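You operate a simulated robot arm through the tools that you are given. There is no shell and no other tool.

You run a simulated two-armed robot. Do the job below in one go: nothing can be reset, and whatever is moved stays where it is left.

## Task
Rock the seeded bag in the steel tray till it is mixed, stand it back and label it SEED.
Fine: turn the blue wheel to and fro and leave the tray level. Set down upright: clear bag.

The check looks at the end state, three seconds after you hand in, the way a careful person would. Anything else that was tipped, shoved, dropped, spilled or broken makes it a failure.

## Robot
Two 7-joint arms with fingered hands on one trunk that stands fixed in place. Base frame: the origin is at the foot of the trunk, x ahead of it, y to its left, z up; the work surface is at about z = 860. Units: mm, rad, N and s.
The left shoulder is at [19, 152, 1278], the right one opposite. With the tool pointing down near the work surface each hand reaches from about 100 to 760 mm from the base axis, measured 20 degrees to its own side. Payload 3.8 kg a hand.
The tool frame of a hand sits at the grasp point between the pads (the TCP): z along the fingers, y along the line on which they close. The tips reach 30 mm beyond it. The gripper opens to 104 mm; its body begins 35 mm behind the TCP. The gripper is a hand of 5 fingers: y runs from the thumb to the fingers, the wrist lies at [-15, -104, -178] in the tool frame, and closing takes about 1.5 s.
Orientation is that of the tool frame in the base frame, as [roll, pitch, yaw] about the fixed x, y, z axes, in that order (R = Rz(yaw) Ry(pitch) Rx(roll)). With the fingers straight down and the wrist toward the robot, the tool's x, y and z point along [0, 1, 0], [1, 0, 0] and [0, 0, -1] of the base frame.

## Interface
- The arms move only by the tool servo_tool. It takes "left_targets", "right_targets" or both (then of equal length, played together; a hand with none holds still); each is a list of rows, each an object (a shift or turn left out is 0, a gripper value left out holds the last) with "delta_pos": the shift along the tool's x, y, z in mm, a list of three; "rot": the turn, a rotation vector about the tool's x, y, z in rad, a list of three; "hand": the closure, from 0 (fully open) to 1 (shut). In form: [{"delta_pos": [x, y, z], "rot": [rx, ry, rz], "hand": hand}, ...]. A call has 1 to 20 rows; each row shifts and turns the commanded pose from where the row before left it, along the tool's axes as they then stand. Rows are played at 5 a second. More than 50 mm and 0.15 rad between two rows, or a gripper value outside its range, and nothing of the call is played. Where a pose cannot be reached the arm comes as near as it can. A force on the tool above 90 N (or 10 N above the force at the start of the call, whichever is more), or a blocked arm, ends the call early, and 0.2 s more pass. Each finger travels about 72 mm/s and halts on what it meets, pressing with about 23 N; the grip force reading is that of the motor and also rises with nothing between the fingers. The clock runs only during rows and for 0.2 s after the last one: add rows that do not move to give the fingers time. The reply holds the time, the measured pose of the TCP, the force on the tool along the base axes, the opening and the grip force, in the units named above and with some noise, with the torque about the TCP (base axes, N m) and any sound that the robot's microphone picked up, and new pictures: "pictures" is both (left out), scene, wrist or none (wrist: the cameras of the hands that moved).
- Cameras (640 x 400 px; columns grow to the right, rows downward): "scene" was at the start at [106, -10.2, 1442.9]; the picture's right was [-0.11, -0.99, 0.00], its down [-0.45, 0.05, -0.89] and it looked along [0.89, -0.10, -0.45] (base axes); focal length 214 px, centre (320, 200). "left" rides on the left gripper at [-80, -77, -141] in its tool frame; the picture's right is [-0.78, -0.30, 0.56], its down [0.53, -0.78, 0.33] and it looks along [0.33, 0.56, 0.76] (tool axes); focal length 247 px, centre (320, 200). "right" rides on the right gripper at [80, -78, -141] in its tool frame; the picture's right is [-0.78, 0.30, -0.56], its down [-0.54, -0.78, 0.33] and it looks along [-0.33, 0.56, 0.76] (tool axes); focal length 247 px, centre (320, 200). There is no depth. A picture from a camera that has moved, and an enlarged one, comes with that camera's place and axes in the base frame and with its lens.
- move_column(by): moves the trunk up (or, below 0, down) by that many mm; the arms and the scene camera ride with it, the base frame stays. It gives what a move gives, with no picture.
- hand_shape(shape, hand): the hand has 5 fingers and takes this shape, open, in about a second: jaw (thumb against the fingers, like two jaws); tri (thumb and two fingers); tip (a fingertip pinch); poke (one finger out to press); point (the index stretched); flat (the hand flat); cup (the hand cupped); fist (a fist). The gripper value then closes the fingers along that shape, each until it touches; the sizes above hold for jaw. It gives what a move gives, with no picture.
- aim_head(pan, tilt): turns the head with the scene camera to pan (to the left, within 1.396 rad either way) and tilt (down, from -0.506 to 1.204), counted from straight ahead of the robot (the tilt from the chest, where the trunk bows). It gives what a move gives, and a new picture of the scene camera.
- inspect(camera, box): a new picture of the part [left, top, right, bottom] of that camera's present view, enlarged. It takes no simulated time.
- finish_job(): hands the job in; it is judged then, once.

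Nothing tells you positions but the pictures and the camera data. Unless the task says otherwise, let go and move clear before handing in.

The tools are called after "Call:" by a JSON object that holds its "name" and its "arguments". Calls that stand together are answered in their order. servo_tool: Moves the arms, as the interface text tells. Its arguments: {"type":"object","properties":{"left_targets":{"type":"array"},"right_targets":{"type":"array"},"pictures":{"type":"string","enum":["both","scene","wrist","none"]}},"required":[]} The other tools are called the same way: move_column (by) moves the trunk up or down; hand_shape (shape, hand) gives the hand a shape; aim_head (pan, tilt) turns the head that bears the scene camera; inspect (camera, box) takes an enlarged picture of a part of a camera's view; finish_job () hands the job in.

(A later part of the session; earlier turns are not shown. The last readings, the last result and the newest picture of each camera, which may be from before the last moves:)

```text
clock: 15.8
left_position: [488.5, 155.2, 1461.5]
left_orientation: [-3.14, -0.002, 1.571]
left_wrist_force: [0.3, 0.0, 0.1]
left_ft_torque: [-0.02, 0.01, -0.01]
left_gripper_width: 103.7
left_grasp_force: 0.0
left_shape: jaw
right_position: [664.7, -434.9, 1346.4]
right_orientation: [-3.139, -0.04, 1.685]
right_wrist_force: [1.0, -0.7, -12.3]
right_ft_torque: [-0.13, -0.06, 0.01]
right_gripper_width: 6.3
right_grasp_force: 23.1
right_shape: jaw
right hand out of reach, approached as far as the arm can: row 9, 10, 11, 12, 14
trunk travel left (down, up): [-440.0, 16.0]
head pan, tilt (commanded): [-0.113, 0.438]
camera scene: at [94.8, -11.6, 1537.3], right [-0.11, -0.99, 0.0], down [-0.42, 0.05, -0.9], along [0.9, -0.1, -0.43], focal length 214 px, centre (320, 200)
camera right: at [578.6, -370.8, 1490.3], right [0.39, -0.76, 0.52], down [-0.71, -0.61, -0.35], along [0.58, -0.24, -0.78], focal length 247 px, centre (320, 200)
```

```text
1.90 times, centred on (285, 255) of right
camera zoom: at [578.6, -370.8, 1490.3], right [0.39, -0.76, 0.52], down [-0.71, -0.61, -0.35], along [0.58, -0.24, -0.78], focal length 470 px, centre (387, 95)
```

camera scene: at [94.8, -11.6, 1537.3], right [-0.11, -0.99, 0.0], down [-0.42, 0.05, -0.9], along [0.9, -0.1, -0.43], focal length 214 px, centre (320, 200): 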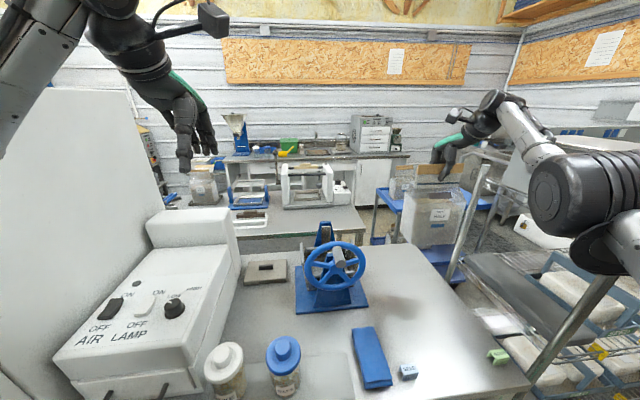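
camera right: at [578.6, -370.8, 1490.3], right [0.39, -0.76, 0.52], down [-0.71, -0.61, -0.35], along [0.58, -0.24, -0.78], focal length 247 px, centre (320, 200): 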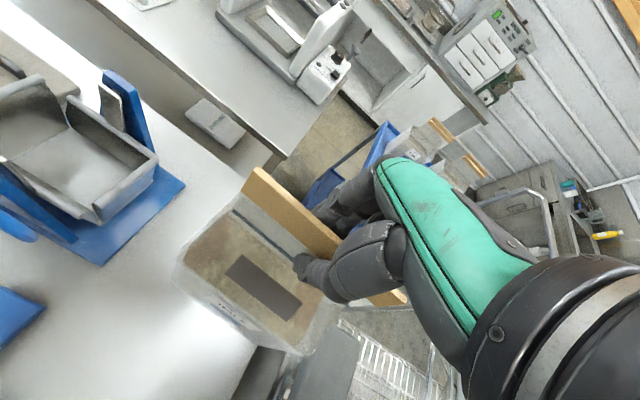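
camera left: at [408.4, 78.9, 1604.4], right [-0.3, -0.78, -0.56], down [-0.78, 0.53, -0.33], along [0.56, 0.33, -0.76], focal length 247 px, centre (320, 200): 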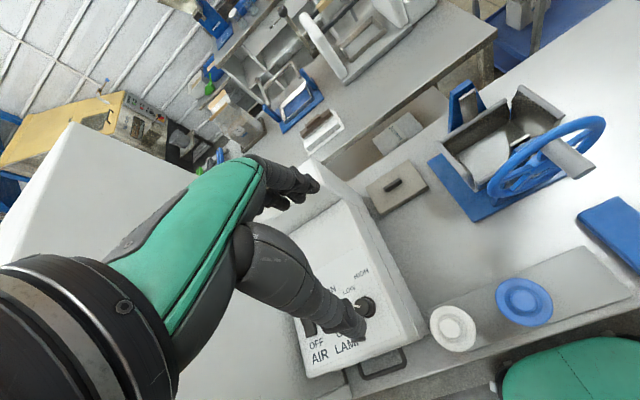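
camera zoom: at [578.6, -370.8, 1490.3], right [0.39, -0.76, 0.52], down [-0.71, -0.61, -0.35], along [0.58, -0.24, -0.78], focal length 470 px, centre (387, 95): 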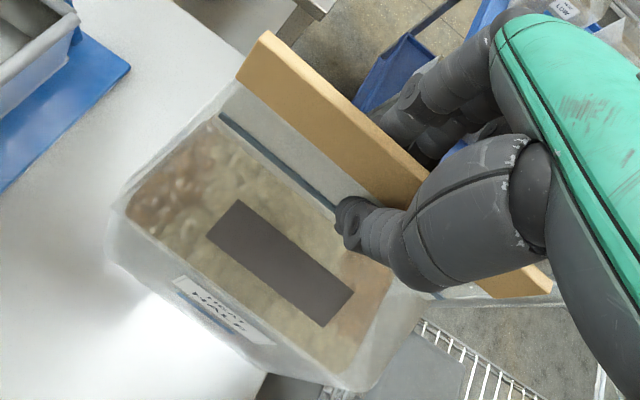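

The arm hit its reach limit at y = -435; the tray side is nearer the shoulder, so it will be in reach there. I'll look closely at the bag's attitude before moving sideways.

Call:
{"name": "inspect", "arguments": {"camera": "scene", "box": [415, 155, 475, 205]}}

Call:
{"name": "inspect", "arguments": {"camera": "scene", "box": [400, 195, 470, 255]}}

```text
8.00 times, centred on (445, 180) of scene
camera zoom: at [94.8, -11.6, 1537.3], right [-0.11, -0.99, 0.0], down [-0.42, 0.05, -0.9], along [0.9, -0.1, -0.43], focal length 1716 px, centre (-680, 360)
```

zoom: 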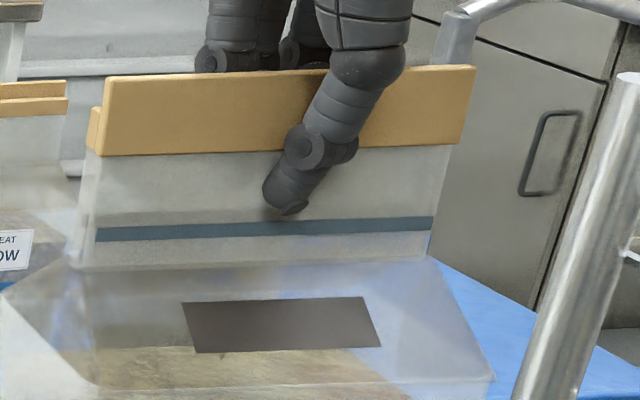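

```text
6.67 times, centred on (435, 225) of scene
camera zoom: at [94.8, -11.6, 1537.3], right [-0.11, -0.99, 0.0], down [-0.42, 0.05, -0.9], along [0.9, -0.1, -0.43], focal length 1430 px, centre (-447, 33)
```

zoom: 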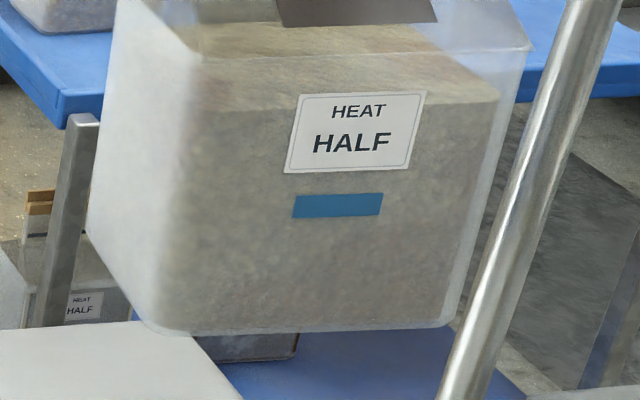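

The bar is level and square to the tray now. I'll move sideways toward the tray in stages.

Call:
{"name": "servo_tool", "arguments": {"right_targets": [{"delta_pos": [10, 1.1, 0.4]}, {"delta_pos": [18, 2.1, 0.7]}, {"delta_pos": [20, 2.3, 0.8]}, {"delta_pos": [20, 2.3, 0.8]}, {"delta_pos": [20, 2.3, 0.8]}, {"delta_pos": [20, 2.3, 0.8]}, {"delta_pos": [16, 1.8, 0.6]}, {"delta_pos": [8, 0.9, 0.3]}, {}], "pictures": "both"}}

```text
clock: 17.9
left_position: [487.9, 156.6, 1462.0]
left_orientation: [-3.137, -0.002, 1.572]
left_wrist_force: [1.1, -0.8, 0.2]
left_ft_torque: [0.0, 0.02, 0.02]
left_gripper_width: 103.8
left_grasp_force: 0.1
left_shape: jaw
right_position: [664.7, -300.5, 1345.0]
right_orientation: [-3.139, -0.042, 1.686]
right_wrist_force: [-0.5, 0.2, -12.3]
right_ft_torque: [-0.02, -0.07, -0.01]
right_gripper_width: 5.7
right_grasp_force: 23.3
right_shape: jaw
trunk travel left (down, up): [-440.0, 16.0]
head pan, tilt (commanded): [-0.113, 0.438]
camera scene: at [94.7, -11.5, 1537.3], right [-0.11, -0.99, 0.0], down [-0.42, 0.05, -0.9], along [0.9, -0.1, -0.43], focal length 214 px, centre (320, 200)
camera right: at [578.5, -237.3, 1490.6], right [0.39, -0.76, 0.52], down [-0.71, -0.61, -0.35], along [0.58, -0.24, -0.78], focal length 247 px, centre (320, 200)
```

scene: 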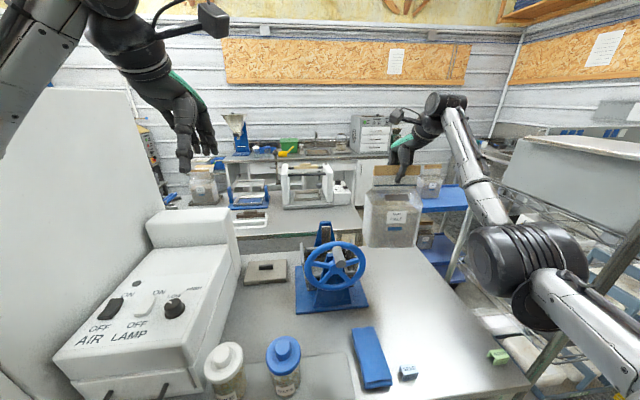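
right: 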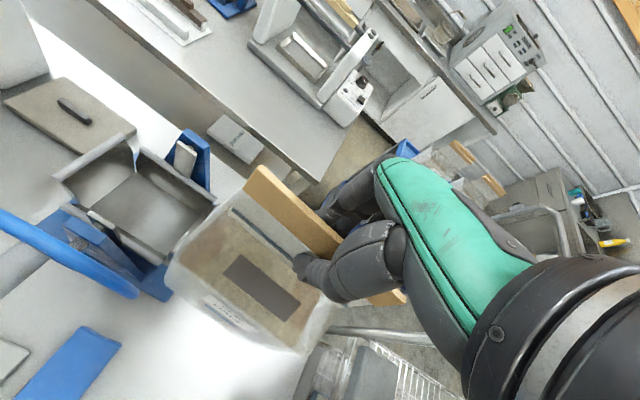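

It's tracking well. Now I'm going diagonally to line up over the tray at about (706, -200), still above everything.

Call:
{"name": "servo_tool", "arguments": {"right_targets": [{"delta_pos": [8, 4.4, 0.3]}, {"delta_pos": [15.8, 8.7, 0.6]}, {"delta_pos": [15.8, 8.7, 0.6]}, {"delta_pos": [15.8, 8.7, 0.6]}, {"delta_pos": [15.8, 8.7, 0.6]}, {"delta_pos": [15.8, 8.7, 0.6]}, {"delta_pos": [8, 4.4, 0.3]}, {}], "pictures": "both"}}

Call:
{"name": "inspect", "arguments": {"camera": "right", "box": [0, 100, 340, 360]}}

Call:
{"name": "inspect", "arguments": {"camera": "left", "box": [400, 0, 640, 240]}}

```text
clock: 19.6
left_position: [488.2, 155.3, 1462.3]
left_orientation: [-3.14, 0.001, 1.571]
left_wrist_force: [-0.7, 0.3, -0.3]
left_ft_torque: [-0.01, -0.03, 0.01]
left_gripper_width: 103.8
left_grasp_force: 0.0
left_shape: jaw
right_position: [705.6, -199.9, 1346.3]
right_orientation: [-3.138, -0.039, 1.685]
right_wrist_force: [0.6, 0.4, -11.8]
right_ft_torque: [-0.03, -0.08, 0.0]
right_gripper_width: 6.2
right_grasp_force: 23.0
right_shape: jaw
trunk travel left (down, up): [-440.0, 16.0]
head pan, tilt (commanded): [-0.113, 0.438]
camera scene: at [94.6, -11.1, 1537.3], right [-0.11, -0.99, 0.0], down [-0.42, 0.05, -0.9], along [0.9, -0.1, -0.43], focal length 214 px, centre (320, 200)
camera right: at [619.6, -136.3, 1491.2], right [0.39, -0.76, 0.52], down [-0.71, -0.61, -0.35], along [0.59, -0.24, -0.78], focal length 247 px, centre (320, 200)
```

scene: 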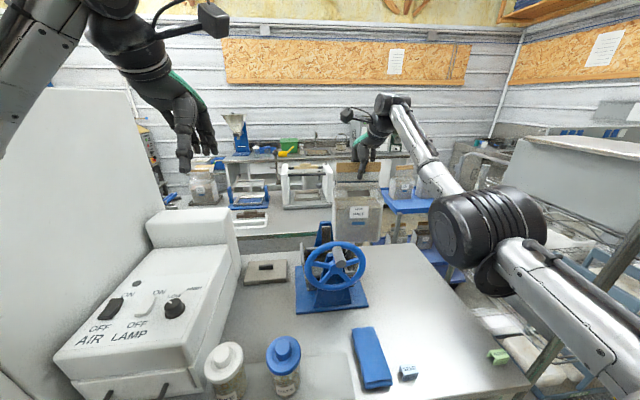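
right: 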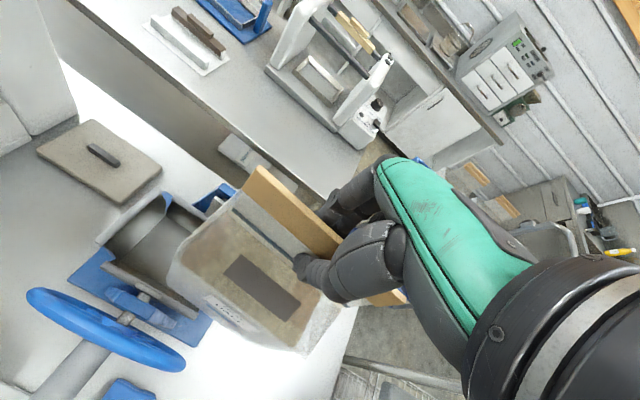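

```text
1.54 times, centred on (170, 230) of right
camera zoom: at [619.6, -136.3, 1491.2], right [0.39, -0.76, 0.52], down [-0.71, -0.61, -0.35], along [0.59, -0.24, -0.78], focal length 380 px, centre (551, 154)
```

zoom: 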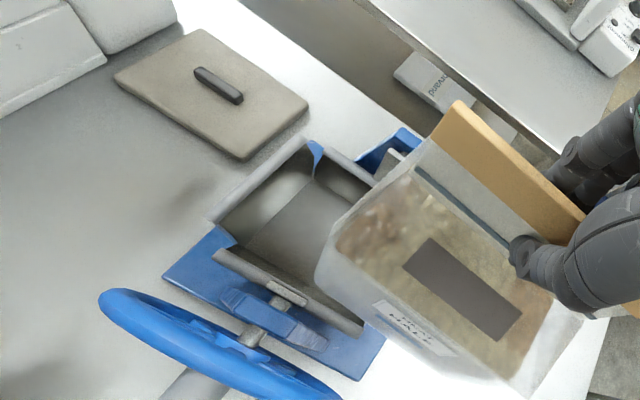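

```text
1.67 times, centred on (520, 120) of left
camera zoom: at [412.0, 76.3, 1603.7], right [-0.3, -0.78, -0.56], down [-0.78, 0.53, -0.33], along [0.55, 0.33, -0.76], focal length 412 px, centre (-13, 333)
```

zoom: 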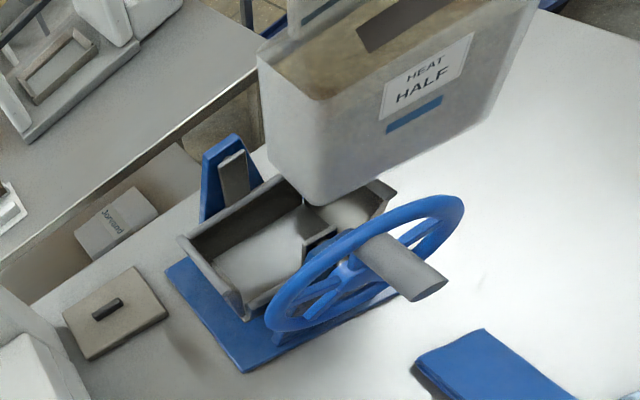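

The tray centre works out at about (708, -115) with an inside depth of about 118 mm, and the bag is about 100 mm deep. I'm moving over it and lowering to just above the lips to check the fit.

Call:
{"name": "servo_tool", "arguments": {"right_targets": [{"delta_pos": [10, 1.5, 0.4]}, {"delta_pos": [16.4, 2.6, 0.66]}, {"delta_pos": [16.4, 2.6, 0.66]}, {"delta_pos": [16.4, 2.6, 0.66]}, {"delta_pos": [14, 2.2, 0.6]}, {"delta_pos": [9, 1.5, 0.3]}, {}, {"delta_pos": [-0.4, 0, 10]}, {"delta_pos": [-0.6, 0, 15]}, {"delta_pos": [-0.6, 0, 15]}, {}], "pictures": "both"}}

Call:
{"name": "inspect", "arguments": {"camera": "right", "box": [20, 120, 360, 380]}}

Call:
{"name": "inspect", "arguments": {"camera": "left", "box": [400, 0, 640, 240]}}

Call:
{"name": "inspect", "arguments": {"camera": "scene", "box": [270, 140, 400, 320]}}

```text
clock: 22.1
left_position: [488.4, 155.7, 1462.2]
left_orientation: [-3.14, 0.0, 1.57]
left_wrist_force: [0.2, -0.5, -0.2]
left_ft_torque: [-0.04, 0.0, 0.0]
left_gripper_width: 103.7
left_grasp_force: 0.1
left_shape: jaw
right_position: [709.1, -115.8, 1305.1]
right_orientation: [-3.141, -0.04, 1.685]
right_wrist_force: [-0.2, -0.4, -12.5]
right_ft_torque: [0.0, -0.04, -0.02]
right_gripper_width: 5.9
right_grasp_force: 22.3
right_shape: jaw
trunk travel left (down, up): [-440.0, 16.0]
head pan, tilt (commanded): [-0.113, 0.438]
camera scene: at [94.5, -10.5, 1537.3], right [-0.11, -0.99, 0.0], down [-0.42, 0.05, -0.9], along [0.9, -0.1, -0.43], focal length 214 px, centre (320, 200)
camera right: at [622.5, -53.0, 1450.9], right [0.39, -0.76, 0.52], down [-0.71, -0.61, -0.35], along [0.59, -0.24, -0.78], focal length 247 px, centre (320, 200)
```

scene: 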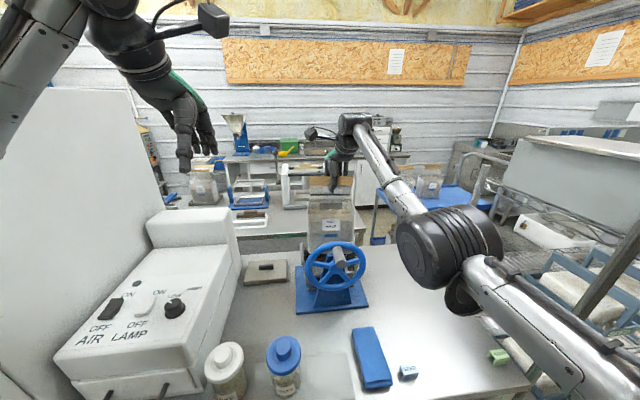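
right: 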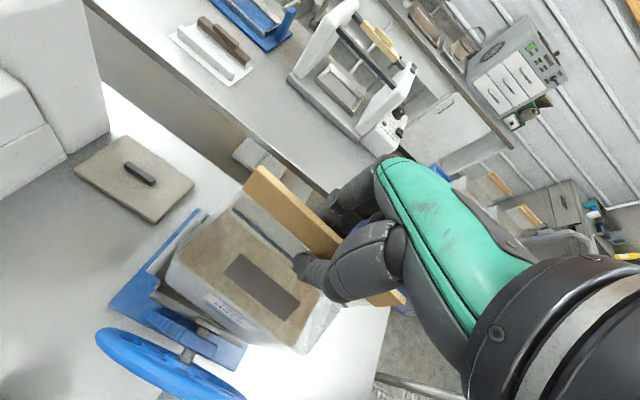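

```text
1.54 times, centred on (190, 250) of right
camera zoom: at [622.5, -53.0, 1450.9], right [0.39, -0.76, 0.52], down [-0.71, -0.61, -0.35], along [0.59, -0.24, -0.78], focal length 380 px, centre (520, 123)
```

zoom: 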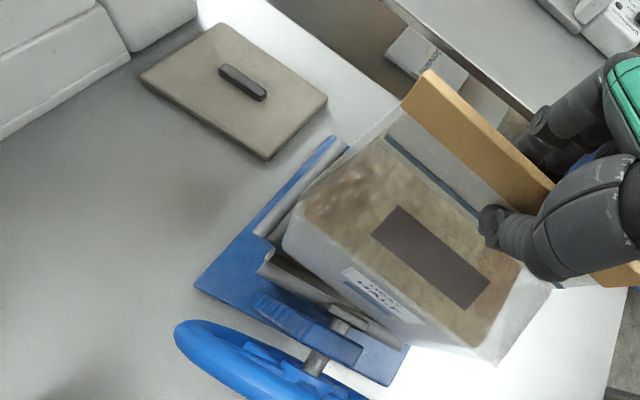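

```text
1.67 times, centred on (520, 120) of left
camera zoom: at [412.0, 76.9, 1603.7], right [-0.3, -0.78, -0.56], down [-0.78, 0.53, -0.33], along [0.55, 0.33, -0.76], focal length 412 px, centre (-13, 333)
```

zoom: 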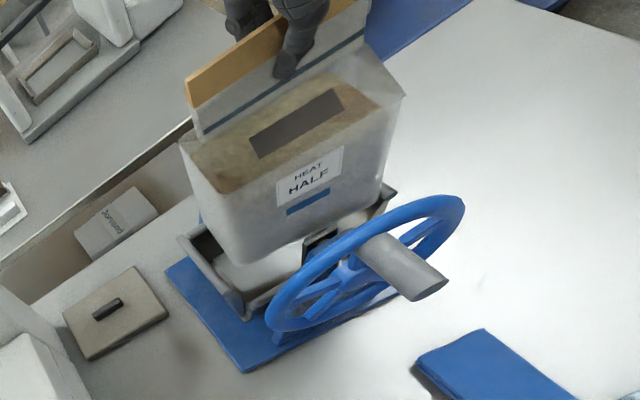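

```text
2.22 times, centred on (335, 230) of scene
camera zoom: at [94.5, -10.5, 1537.3], right [-0.11, -0.99, 0.0], down [-0.42, 0.05, -0.9], along [0.9, -0.1, -0.43], focal length 477 px, centre (287, 133)
```

zoom: 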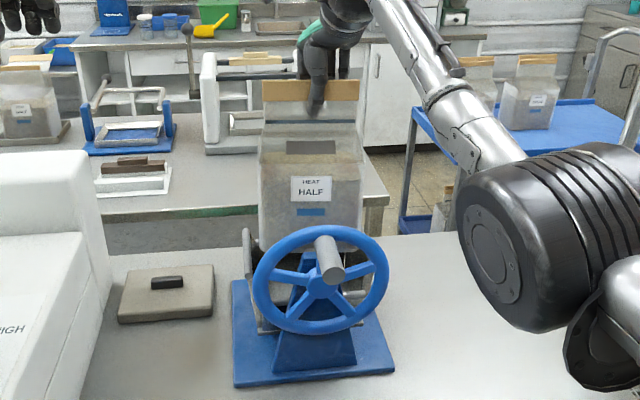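

It looks well aligned over the tray, with a small yaw left. I'll trim that and lower into the tray mouth, checking forces.

Call:
{"name": "servo_tool", "arguments": {"right_targets": [{"rot": [0, 0, -0.035]}, {"delta_pos": [-0.4, 0, 10]}, {"delta_pos": [-0.6, 0, 14]}, {"delta_pos": [-0.6, 0, 14]}, {"delta_pos": [-0.5, 0, 12]}, {}], "pictures": "both"}}

Call:
{"name": "inspect", "arguments": {"camera": "left", "box": [440, 40, 640, 220]}}

Call:
{"name": "inspect", "arguments": {"camera": "right", "box": [60, 160, 340, 380]}}

Call:
{"name": "inspect", "arguments": {"camera": "scene", "box": [290, 170, 380, 310]}}

```text
clock: 23.4
left_position: [488.8, 156.7, 1461.6]
left_orientation: [-3.14, 0.001, 1.571]
left_wrist_force: [-0.3, -0.1, 0.2]
left_ft_torque: [-0.04, 0.01, 0.01]
left_gripper_width: 103.7
left_grasp_force: 0.1
left_shape: jaw
right_position: [707.9, -116.4, 1256.0]
right_orientation: [-3.139, -0.04, 1.723]
right_wrist_force: [-1.1, -0.5, -13.1]
right_ft_torque: [-0.01, -0.08, -0.02]
right_gripper_width: 6.1
right_grasp_force: 22.6
right_shape: jaw
trunk travel left (down, up): [-440.0, 16.0]
head pan, tilt (commanded): [-0.113, 0.438]
camera scene: at [94.7, -10.4, 1537.3], right [-0.11, -0.99, 0.0], down [-0.42, 0.05, -0.9], along [0.9, -0.1, -0.43], focal length 214 px, centre (320, 200)
camera right: at [620.1, -56.1, 1400.4], right [0.41, -0.74, 0.52], down [-0.69, -0.63, -0.35], along [0.59, -0.22, -0.78], focal length 247 px, centre (320, 200)
```

scene: 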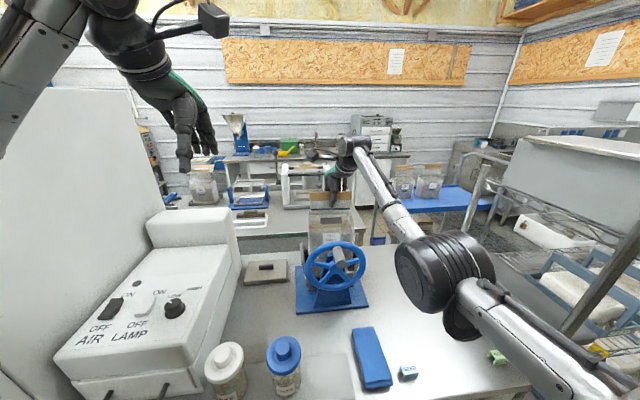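
right: 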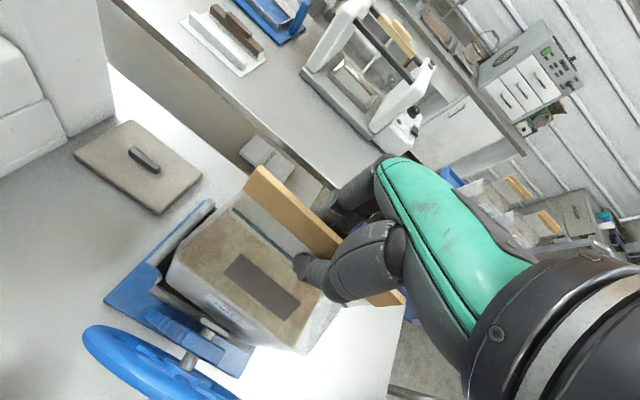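

```text
2.22 times, centred on (540, 130) of left
camera zoom: at [412.1, 77.1, 1603.6], right [-0.3, -0.78, -0.56], down [-0.78, 0.53, -0.33], along [0.55, 0.33, -0.76], focal length 549 px, centre (-169, 356)
```

zoom: 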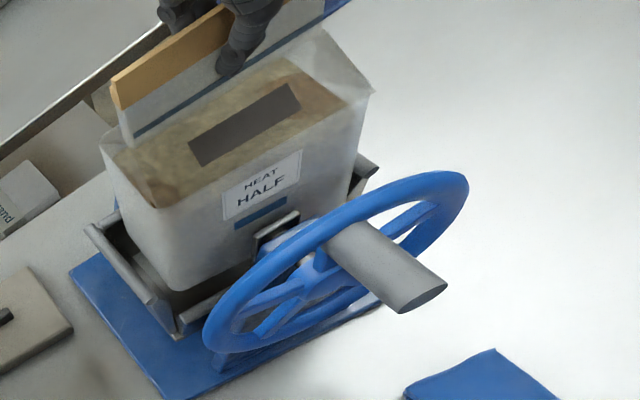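

```text
1.82 times, centred on (200, 270) of right
camera zoom: at [620.1, -56.1, 1400.4], right [0.41, -0.74, 0.52], down [-0.69, -0.63, -0.35], along [0.59, -0.22, -0.78], focal length 449 px, centre (538, 73)
```

zoom: 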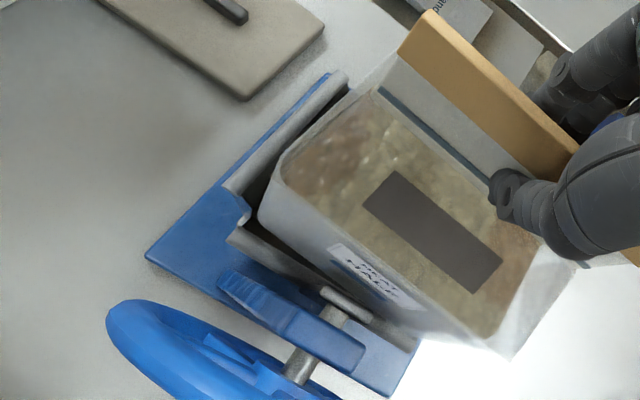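

```text
2.86 times, centred on (335, 240) of scene
camera zoom: at [94.7, -10.4, 1537.3], right [-0.11, -0.99, 0.0], down [-0.42, 0.05, -0.9], along [0.9, -0.1, -0.43], focal length 613 px, centre (277, 86)
```

zoom: 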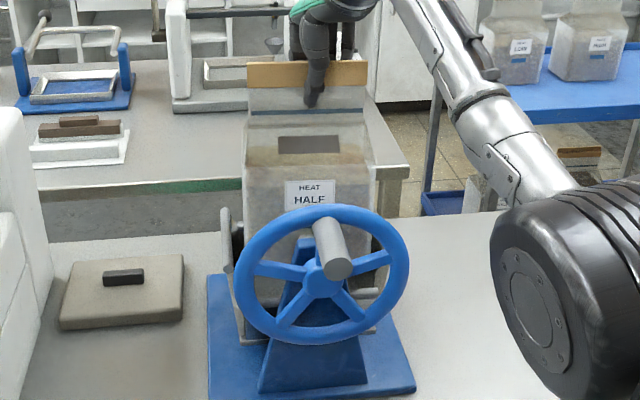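

It's inside the tray mouth with no contact and with gaps all round. I'm continuing down toward the floor of the tray.

Call:
{"name": "servo_tool", "arguments": {"right_targets": [{"delta_pos": [-0.4, 0, 10]}, {"delta_pos": [-0.6, 0, 15]}, {"delta_pos": [-0.6, 0, 15]}, {"delta_pos": [-0.6, 0, 15]}, {"delta_pos": [-0.4, 0, 10]}, {}], "pictures": "scene"}}

Call:
{"name": "inspect", "arguments": {"camera": "left", "box": [440, 40, 640, 220]}}

Call:
{"name": "inspect", "arguments": {"camera": "right", "box": [60, 160, 340, 380]}}

```text
clock: 24.9
left_position: [485.7, 158.7, 1463.5]
left_orientation: [-3.141, 0.003, 1.571]
left_wrist_force: [-0.5, -0.9, 0.3]
left_ft_torque: [0.0, -0.01, 0.0]
left_gripper_width: 103.7
left_grasp_force: 0.0
left_shape: jaw
right_position: [708.9, -114.6, 1202.4]
right_orientation: [3.118, -0.037, 1.723]
right_wrist_force: [16.6, 0.9, 34.2]
right_ft_torque: [0.1, -0.49, 0.19]
right_gripper_width: 9.9
right_grasp_force: 22.9
right_shape: jaw
trunk travel left (down, up): [-440.0, 16.0]
head pan, tilt (commanded): [-0.113, 0.438]
camera scene: at [91.2, -8.8, 1537.7], right [-0.11, -0.99, 0.0], down [-0.42, 0.05, -0.91], along [0.9, -0.1, -0.43], focal length 214 px, centre (320, 200)
```

scene: 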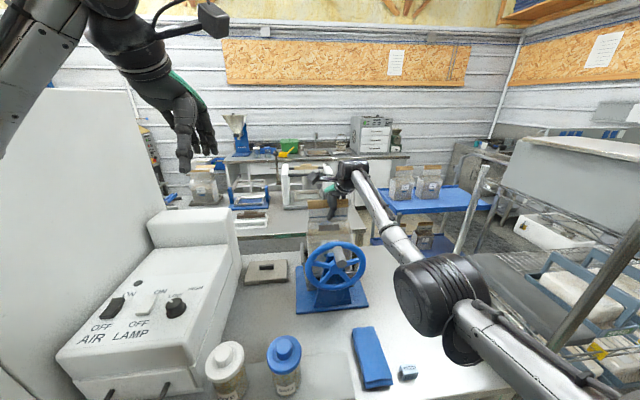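

```text
2.22 times, centred on (540, 130) of left
camera zoom: at [408.5, 78.8, 1604.7], right [-0.3, -0.78, -0.56], down [-0.78, 0.53, -0.33], along [0.56, 0.33, -0.76], focal length 549 px, centre (-169, 356)
```

zoom: 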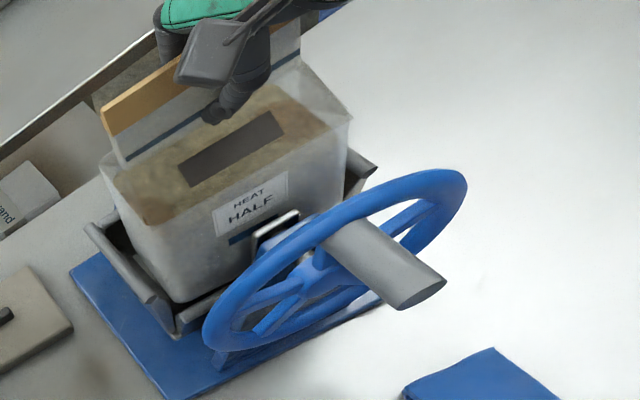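

```text
1.82 times, centred on (200, 270) of right
camera zoom: at [617.4, -54.1, 1344.5], right [0.4, -0.74, 0.53], down [-0.68, -0.63, -0.37], along [0.61, -0.21, -0.76], focal length 449 px, centre (538, 73)
```

zoom: 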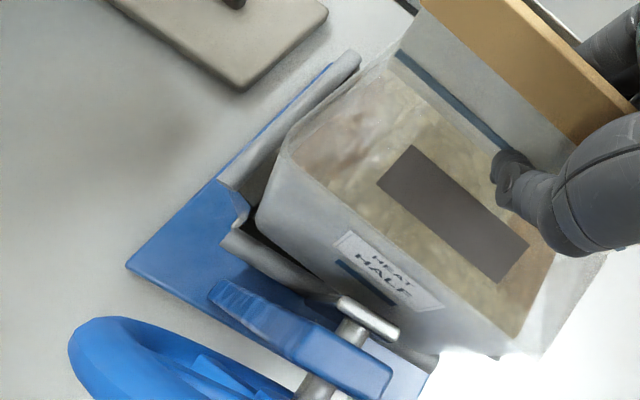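

There's contact: about 47 N upward and 17 N in +x, earlier than I expected. I'll back off upward a bit and look for what it touched.

Call:
{"name": "servo_tool", "arguments": {"right_targets": [{"delta_pos": [0.3, 0, -8]}, {"delta_pos": [0.4, 0, -10]}, {}], "pictures": "both"}}

Call:
{"name": "inspect", "arguments": {"camera": "left", "box": [460, 90, 580, 200]}}

Call:
{"name": "inspect", "arguments": {"camera": "right", "box": [120, 200, 300, 380]}}

Call:
{"name": "inspect", "arguments": {"camera": "scene", "box": [290, 180, 380, 310]}}

```text
clock: 25.6
left_position: [486.3, 157.1, 1462.7]
left_orientation: [-3.14, 0.0, 1.571]
left_wrist_force: [-0.1, -0.4, -0.4]
left_ft_torque: [-0.02, 0.0, 0.0]
left_gripper_width: 103.5
left_grasp_force: 0.1
left_shape: jaw
right_position: [706.2, -116.1, 1205.7]
right_orientation: [-3.132, -0.041, 1.722]
right_wrist_force: [2.8, 0.3, -4.2]
right_ft_torque: [0.05, -0.1, 0.06]
right_gripper_width: 7.9
right_grasp_force: 22.8
right_shape: jaw
trunk travel left (down, up): [-440.0, 16.0]
head pan, tilt (commanded): [-0.113, 0.438]
camera scene: at [93.3, -9.8, 1537.2], right [-0.11, -0.99, 0.0], down [-0.42, 0.05, -0.9], along [0.9, -0.1, -0.43], focal length 214 px, centre (320, 200)
camera right: at [619.0, -55.3, 1351.1], right [0.42, -0.74, 0.52], down [-0.69, -0.63, -0.35], along [0.59, -0.22, -0.78], focal length 247 px, centre (320, 200)
```

scene: 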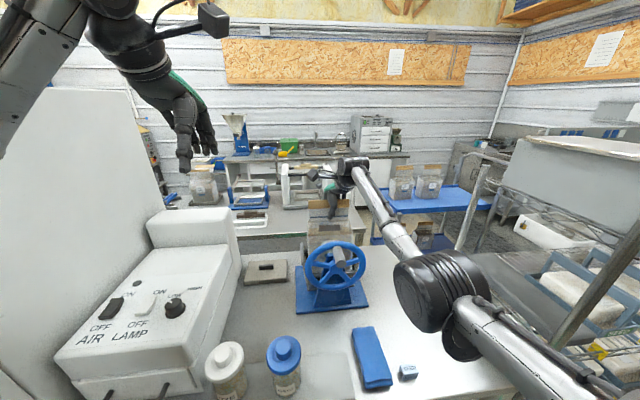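
right: 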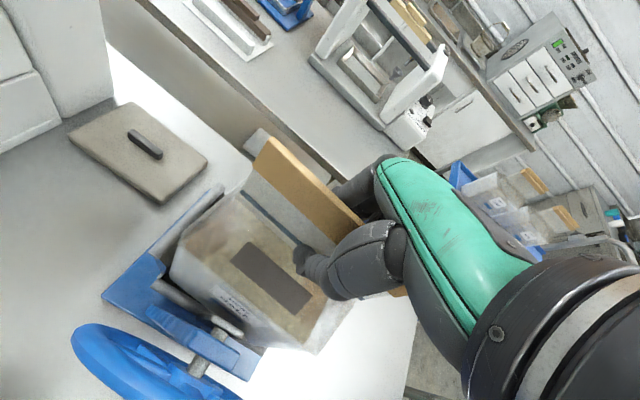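

```text
3.64 times, centred on (520, 145) of left
camera zoom: at [410.7, 77.6, 1603.7], right [-0.3, -0.78, -0.56], down [-0.78, 0.53, -0.33], along [0.55, 0.33, -0.76], focal length 898 px, centre (-407, 400)
```

zoom: 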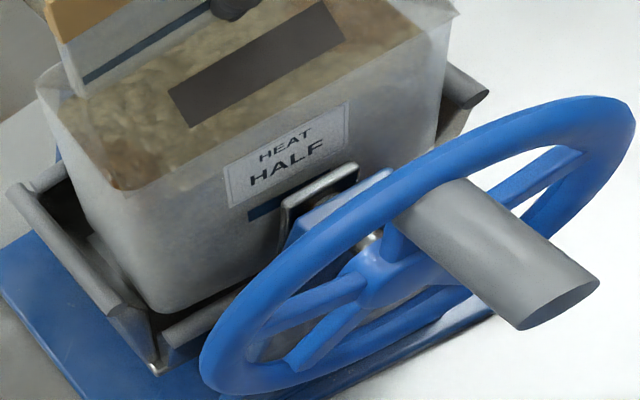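

```text
2.22 times, centred on (210, 290) of right
camera zoom: at [619.0, -55.3, 1351.1], right [0.42, -0.74, 0.52], down [-0.69, -0.63, -0.35], along [0.59, -0.22, -0.78], focal length 549 px, centre (564, 0)
```

zoom: 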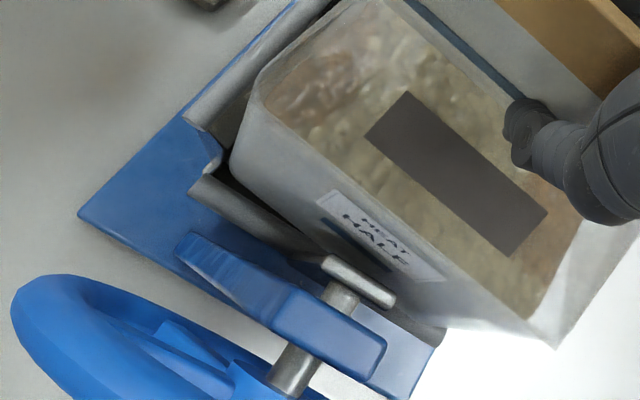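

```text
3.08 times, centred on (335, 245) of scene
camera zoom: at [93.3, -9.8, 1537.2], right [-0.11, -0.99, 0.0], down [-0.42, 0.05, -0.9], along [0.9, -0.1, -0.43], focal length 660 px, centre (274, 62)
```

zoom: 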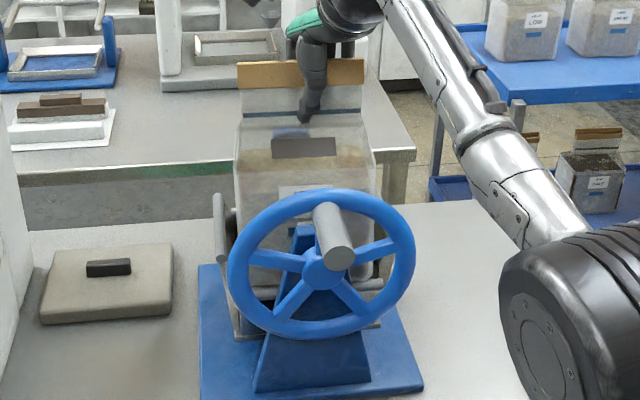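

The bag's bottom appears to be catching on the front lip (z≈985, x≈645), and it has slid up about 15 mm in the grip. I'll lift it clear and re-measure how it hangs.

Call:
{"name": "servo_tool", "arguments": {"right_targets": [{"delta_pos": [0.4, 0, -10]}, {"delta_pos": [0.6, 0, -15]}, {"delta_pos": [0.6, 0, -15]}, {"delta_pos": [0.4, 0, -10]}, {}], "pictures": "both"}}

Call:
{"name": "inspect", "arguments": {"camera": "left", "box": [440, 40, 600, 200]}}

Call:
{"name": "inspect", "arguments": {"camera": "right", "box": [100, 110, 380, 380]}}

Call:
{"name": "inspect", "arguments": {"camera": "scene", "box": [295, 170, 375, 280]}}

```text
clock: 26.9
left_position: [488.8, 156.9, 1461.7]
left_orientation: [-3.138, 0.0, 1.571]
left_wrist_force: [-0.3, -0.3, -0.1]
left_ft_torque: [-0.01, 0.0, 0.04]
left_gripper_width: 103.7
left_grasp_force: 0.0
left_shape: jaw
right_position: [708.6, -116.0, 1258.8]
right_orientation: [-3.139, -0.04, 1.721]
right_wrist_force: [0.9, -0.1, -12.2]
right_ft_torque: [-0.03, -0.01, 0.01]
right_gripper_width: 6.7
right_grasp_force: 23.2
right_shape: jaw
trunk travel left (down, up): [-440.0, 16.0]
head pan, tilt (commanded): [-0.113, 0.438]
camera scene: at [94.9, -10.3, 1537.3], right [-0.11, -0.99, 0.0], down [-0.43, 0.05, -0.9], along [0.9, -0.1, -0.43], focal length 214 px, centre (320, 200)
camera right: at [620.5, -55.4, 1403.4], right [0.41, -0.74, 0.52], down [-0.69, -0.63, -0.35], along [0.59, -0.22, -0.78], focal length 247 px, centre (320, 200)
```

scene: 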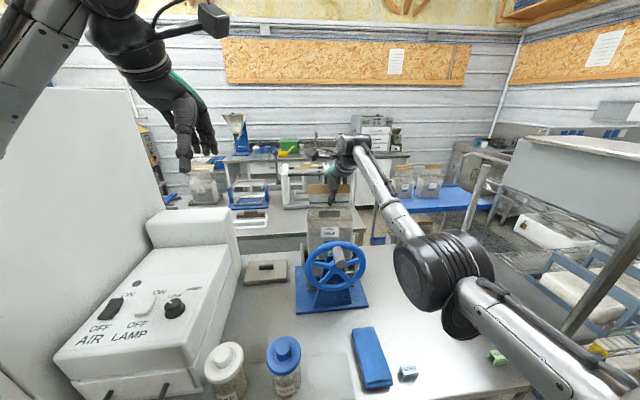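
right: 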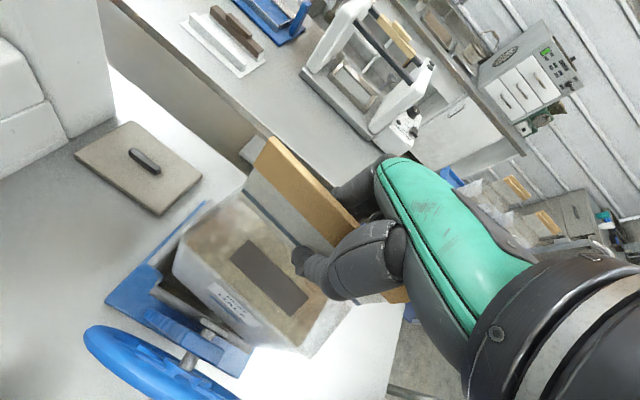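

```text
2.50 times, centred on (520, 120) of left
camera zoom: at [412.4, 77.1, 1603.5], right [-0.3, -0.78, -0.56], down [-0.78, 0.53, -0.33], along [0.55, 0.33, -0.76], focal length 617 px, centre (-180, 400)
```

zoom: 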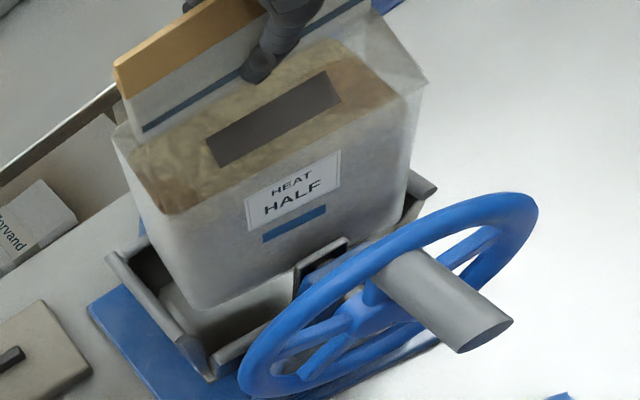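

```text
1.48 times, centred on (240, 245) of right
camera zoom: at [620.5, -55.4, 1403.4], right [0.41, -0.74, 0.52], down [-0.69, -0.63, -0.35], along [0.59, -0.22, -0.78], focal length 366 px, centre (438, 133)
```

zoom: 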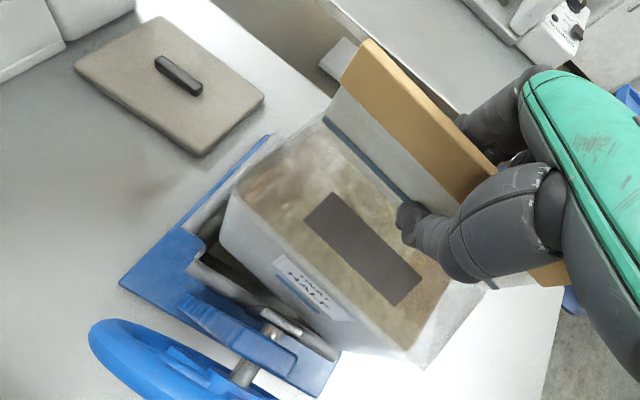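

```text
3.64 times, centred on (335, 225) of scene
camera zoom: at [94.9, -10.3, 1537.3], right [-0.11, -0.99, 0.0], down [-0.43, 0.05, -0.9], along [0.9, -0.1, -0.43], focal length 780 px, centre (266, 109)
```

zoom: 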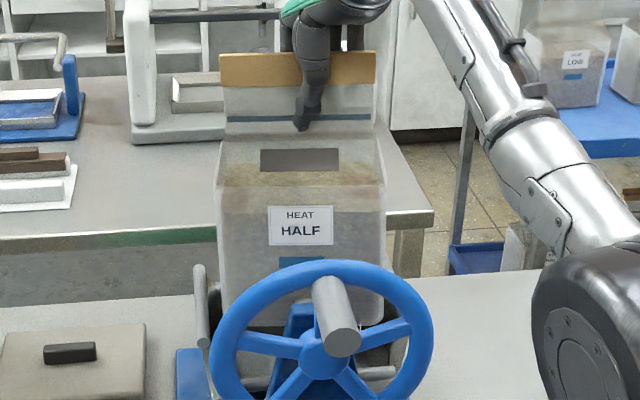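

The bag is now yawed about -9° in base and pitched a few degrees, bottom toward me. I'm correcting both with the hand while it's clear of the lips, then re-measuring.

Call:
{"name": "servo_tool", "arguments": {"right_targets": [{"rot": [0, 0, -0.04]}, {"rot": [0, 0, -0.04]}, {"rot": [0, 0, -0.04]}, {"rot": [0, 0, -0.03]}, {"rot": [-0.02, 0, 0]}, {"rot": [-0.02, 0, 0]}, {}, {}], "pictures": "both"}}

Call:
{"name": "inspect", "arguments": {"camera": "left", "box": [440, 40, 600, 200]}}

Call:
{"name": "inspect", "arguments": {"camera": "right", "box": [100, 110, 380, 380]}}

Call:
{"name": "inspect", "arguments": {"camera": "scene", "box": [295, 170, 375, 280]}}

```text
clock: 28.6
left_position: [488.6, 156.0, 1461.7]
left_orientation: [-3.138, 0.0, 1.57]
left_wrist_force: [0.1, 0.2, -0.4]
left_ft_torque: [0.01, 0.0, 0.01]
left_gripper_width: 103.8
left_grasp_force: 0.1
left_shape: jaw
right_position: [710.2, -117.1, 1258.7]
right_orientation: [3.097, -0.04, 1.873]
right_wrist_force: [-0.4, -0.4, -11.7]
right_ft_torque: [-0.06, 0.0, -0.03]
right_gripper_width: 6.7
right_grasp_force: 23.3
right_shape: jaw
trunk travel left (down, up): [-440.0, 16.0]
head pan, tilt (commanded): [-0.113, 0.438]
camera scene: at [94.7, -10.3, 1537.3], right [-0.11, -0.99, 0.0], down [-0.42, 0.05, -0.9], along [0.9, -0.1, -0.43], focal length 214 px, centre (320, 200)
camera right: at [606.2, -71.4, 1399.8], right [0.5, -0.68, 0.54], down [-0.57, -0.72, -0.39], along [0.65, -0.12, -0.75], focal length 247 px, centre (320, 200)
```

scene: 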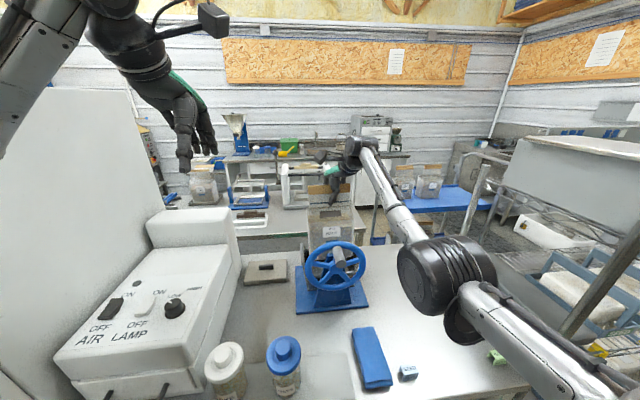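
right: 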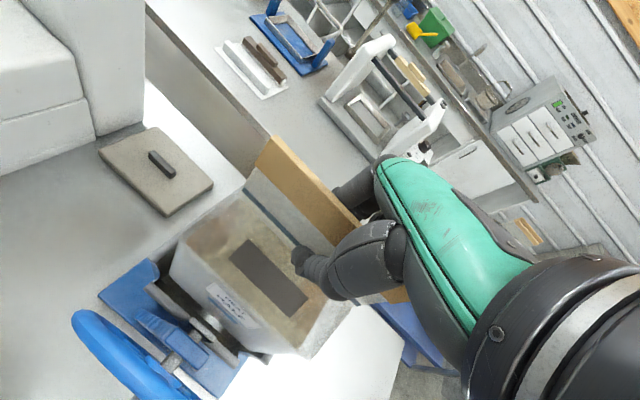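

```text
2.50 times, centred on (520, 120) of left
camera zoom: at [412.1, 77.1, 1603.6], right [-0.3, -0.78, -0.56], down [-0.78, 0.53, -0.33], along [0.55, 0.33, -0.76], focal length 617 px, centre (-180, 400)
```

zoom: 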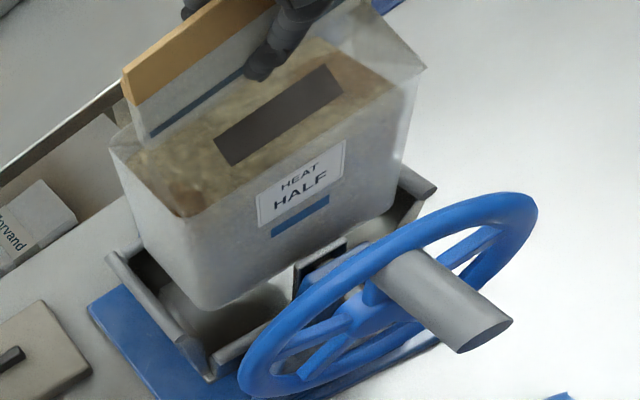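

```text
1.48 times, centred on (240, 245) of right
camera zoom: at [606.2, -71.4, 1399.8], right [0.5, -0.68, 0.54], down [-0.57, -0.72, -0.39], along [0.65, -0.12, -0.75], focal length 366 px, centre (438, 133)
```

zoom: 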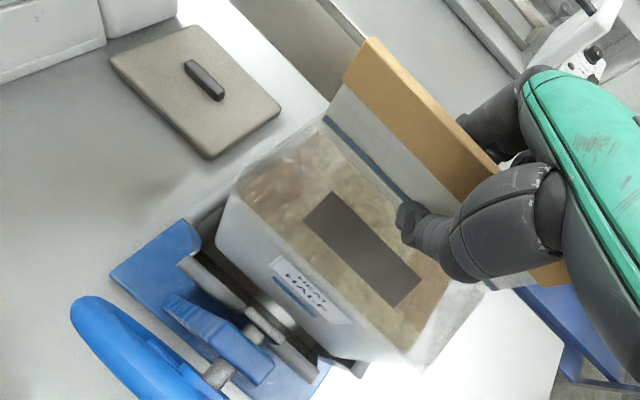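

```text
3.64 times, centred on (335, 225) of scene
camera zoom: at [94.7, -10.3, 1537.3], right [-0.11, -0.99, 0.0], down [-0.42, 0.05, -0.9], along [0.9, -0.1, -0.43], focal length 780 px, centre (266, 109)
```

zoom: 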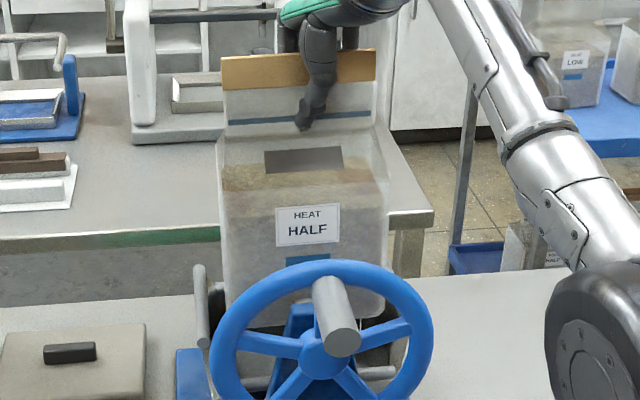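

Now it's square within about 1–2°, and its bottom spans x≈660–760, inside the lips at 653–767. I'm lowering again to just above the front lip.

Call:
{"name": "servo_tool", "arguments": {"right_targets": [{"delta_pos": [2.9, 0.9, 0.1]}, {"delta_pos": [-0.6, -0.6, 14]}, {"delta_pos": [-0.6, -0.6, 14]}, {"delta_pos": [-0.5, -0.6, 13]}, {}], "pictures": "both"}}

Call:
{"name": "inspect", "arguments": {"camera": "left", "box": [460, 70, 590, 200]}}

Call:
{"name": "inspect", "arguments": {"camera": "right", "box": [120, 160, 340, 400]}}

Call:
{"name": "inspect", "arguments": {"camera": "scene", "box": [290, 230, 380, 320]}}

```text
clock: 29.9
left_position: [488.7, 156.4, 1462.0]
left_orientation: [-3.14, 0.002, 1.571]
left_wrist_force: [0.4, 0.7, 0.6]
left_ft_torque: [0.02, -0.04, 0.02]
left_gripper_width: 103.8
left_grasp_force: 0.1
left_shape: jaw
right_position: [709.6, -113.4, 1217.5]
right_orientation: [3.096, -0.04, 1.874]
right_wrist_force: [0.4, -0.1, -13.1]
right_ft_torque: [-0.02, 0.03, -0.01]
right_gripper_width: 6.6
right_grasp_force: 22.8
right_shape: jaw
trunk travel left (down, up): [-440.0, 16.0]
head pan, tilt (commanded): [-0.113, 0.438]
camera scene: at [94.6, -10.2, 1537.3], right [-0.11, -0.99, 0.0], down [-0.42, 0.05, -0.9], along [0.9, -0.1, -0.43], focal length 214 px, centre (320, 200)
camera right: at [606.6, -68.0, 1358.4], right [0.5, -0.68, 0.54], down [-0.57, -0.72, -0.39], along [0.65, -0.12, -0.75], focal length 247 px, centre (320, 200)
```

scene: 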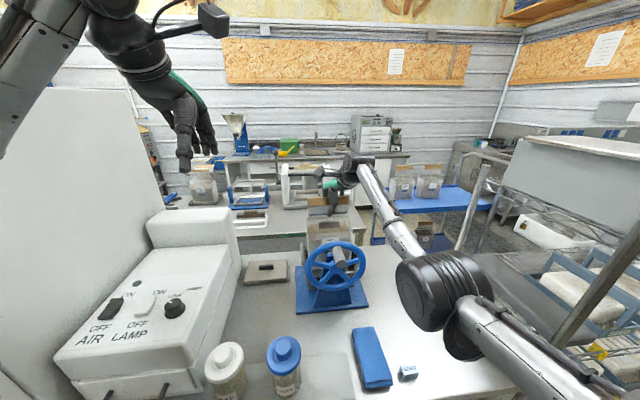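
right: 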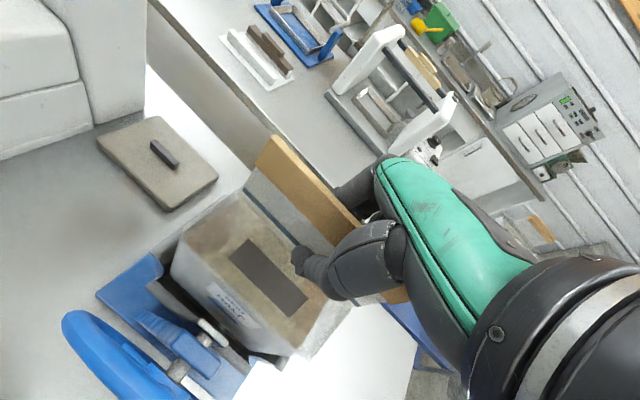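

```text
3.08 times, centred on (525, 135) of left
camera zoom: at [412.0, 77.3, 1603.6], right [-0.3, -0.78, -0.56], down [-0.78, 0.53, -0.33], along [0.55, 0.33, -0.76], focal length 760 px, centre (-311, 400)
```

zoom: 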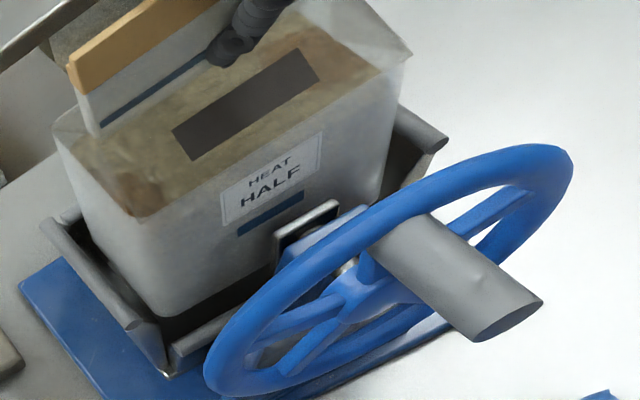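

```text
1.67 times, centred on (230, 280) of right
camera zoom: at [606.6, -68.0, 1358.4], right [0.5, -0.68, 0.54], down [-0.57, -0.72, -0.39], along [0.65, -0.12, -0.75], focal length 412 px, centre (470, 67)
```

zoom: 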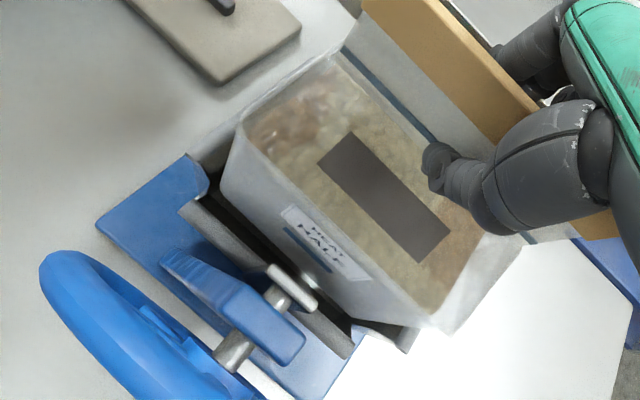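

```text
4.44 times, centred on (335, 275) of scene
camera zoom: at [94.6, -10.2, 1537.3], right [-0.11, -0.99, 0.0], down [-0.42, 0.05, -0.9], along [0.9, -0.1, -0.43], focal length 953 px, centre (253, -133)
```

zoom: 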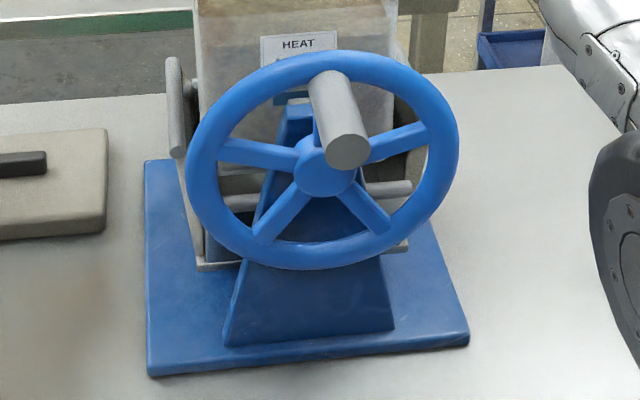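

The bag's front is parallel to the lip now, with a visible gap. I'm lowering in small steps and watching force.

Call:
{"name": "servo_tool", "arguments": {"right_targets": [{"delta_pos": [-0.4, -0.4, 8]}, {"delta_pos": [-0.4, -0.4, 8]}, {"delta_pos": [-0.3, -0.3, 7]}, {}], "pictures": "none"}}

Call:
{"name": "inspect", "arguments": {"camera": "right", "box": [120, 160, 340, 400]}}

```text
clock: 30.9
left_position: [488.9, 156.4, 1461.1]
left_orientation: [-3.139, 0.0, 1.569]
left_wrist_force: [0.5, 0.1, 0.3]
left_ft_torque: [-0.02, -0.02, 0.0]
left_gripper_width: 103.9
left_grasp_force: 0.1
left_shape: jaw
right_position: [708.7, -115.1, 1195.2]
right_orientation: [3.097, -0.042, 1.873]
right_wrist_force: [-0.2, 0.8, -11.7]
right_ft_torque: [-0.07, 0.01, 0.01]
right_gripper_width: 6.9
right_grasp_force: 23.2
right_shape: jaw
trunk travel left (down, up): [-440.0, 16.0]
head pan, tilt (commanded): [-0.113, 0.438]
```

```text
1.67 times, centred on (230, 280) of right
camera zoom: at [606.2, -68.6, 1335.8], right [0.5, -0.68, 0.54], down [-0.57, -0.72, -0.39], along [0.65, -0.12, -0.75], focal length 412 px, centre (470, 67)
```

zoom: 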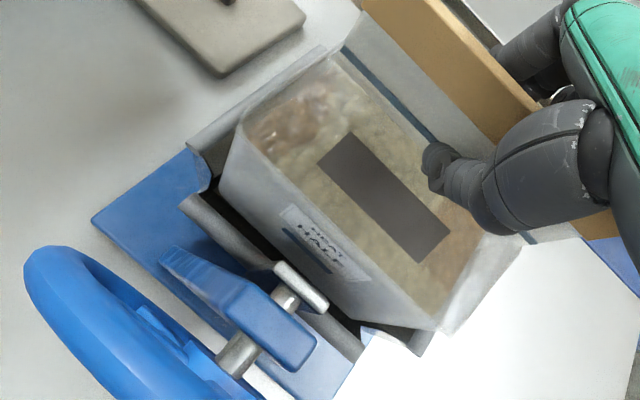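

There's still no contact and the bag is below the lip level now. I'm continuing down in small steps.

Call:
{"name": "servo_tool", "arguments": {"right_targets": [{"delta_pos": [-0.3, -0.4, 8]}, {"delta_pos": [-0.3, -0.4, 8]}, {}], "pictures": "none"}}

```text
clock: 31.6
left_position: [488.1, 156.3, 1462.4]
left_orientation: [-3.136, 0.0, 1.571]
left_wrist_force: [-0.2, 0.0, 0.2]
left_ft_torque: [0.01, -0.02, 0.0]
left_gripper_width: 103.9
left_grasp_force: 0.1
left_shape: jaw
right_position: [708.0, -114.4, 1178.2]
right_orientation: [3.096, -0.04, 1.874]
right_wrist_force: [1.1, -0.1, -12.6]
right_ft_torque: [-0.07, -0.08, 0.01]
right_gripper_width: 6.5
right_grasp_force: 23.3
right_shape: jaw
trunk travel left (down, up): [-440.0, 16.0]
head pan, tilt (commanded): [-0.113, 0.438]
```

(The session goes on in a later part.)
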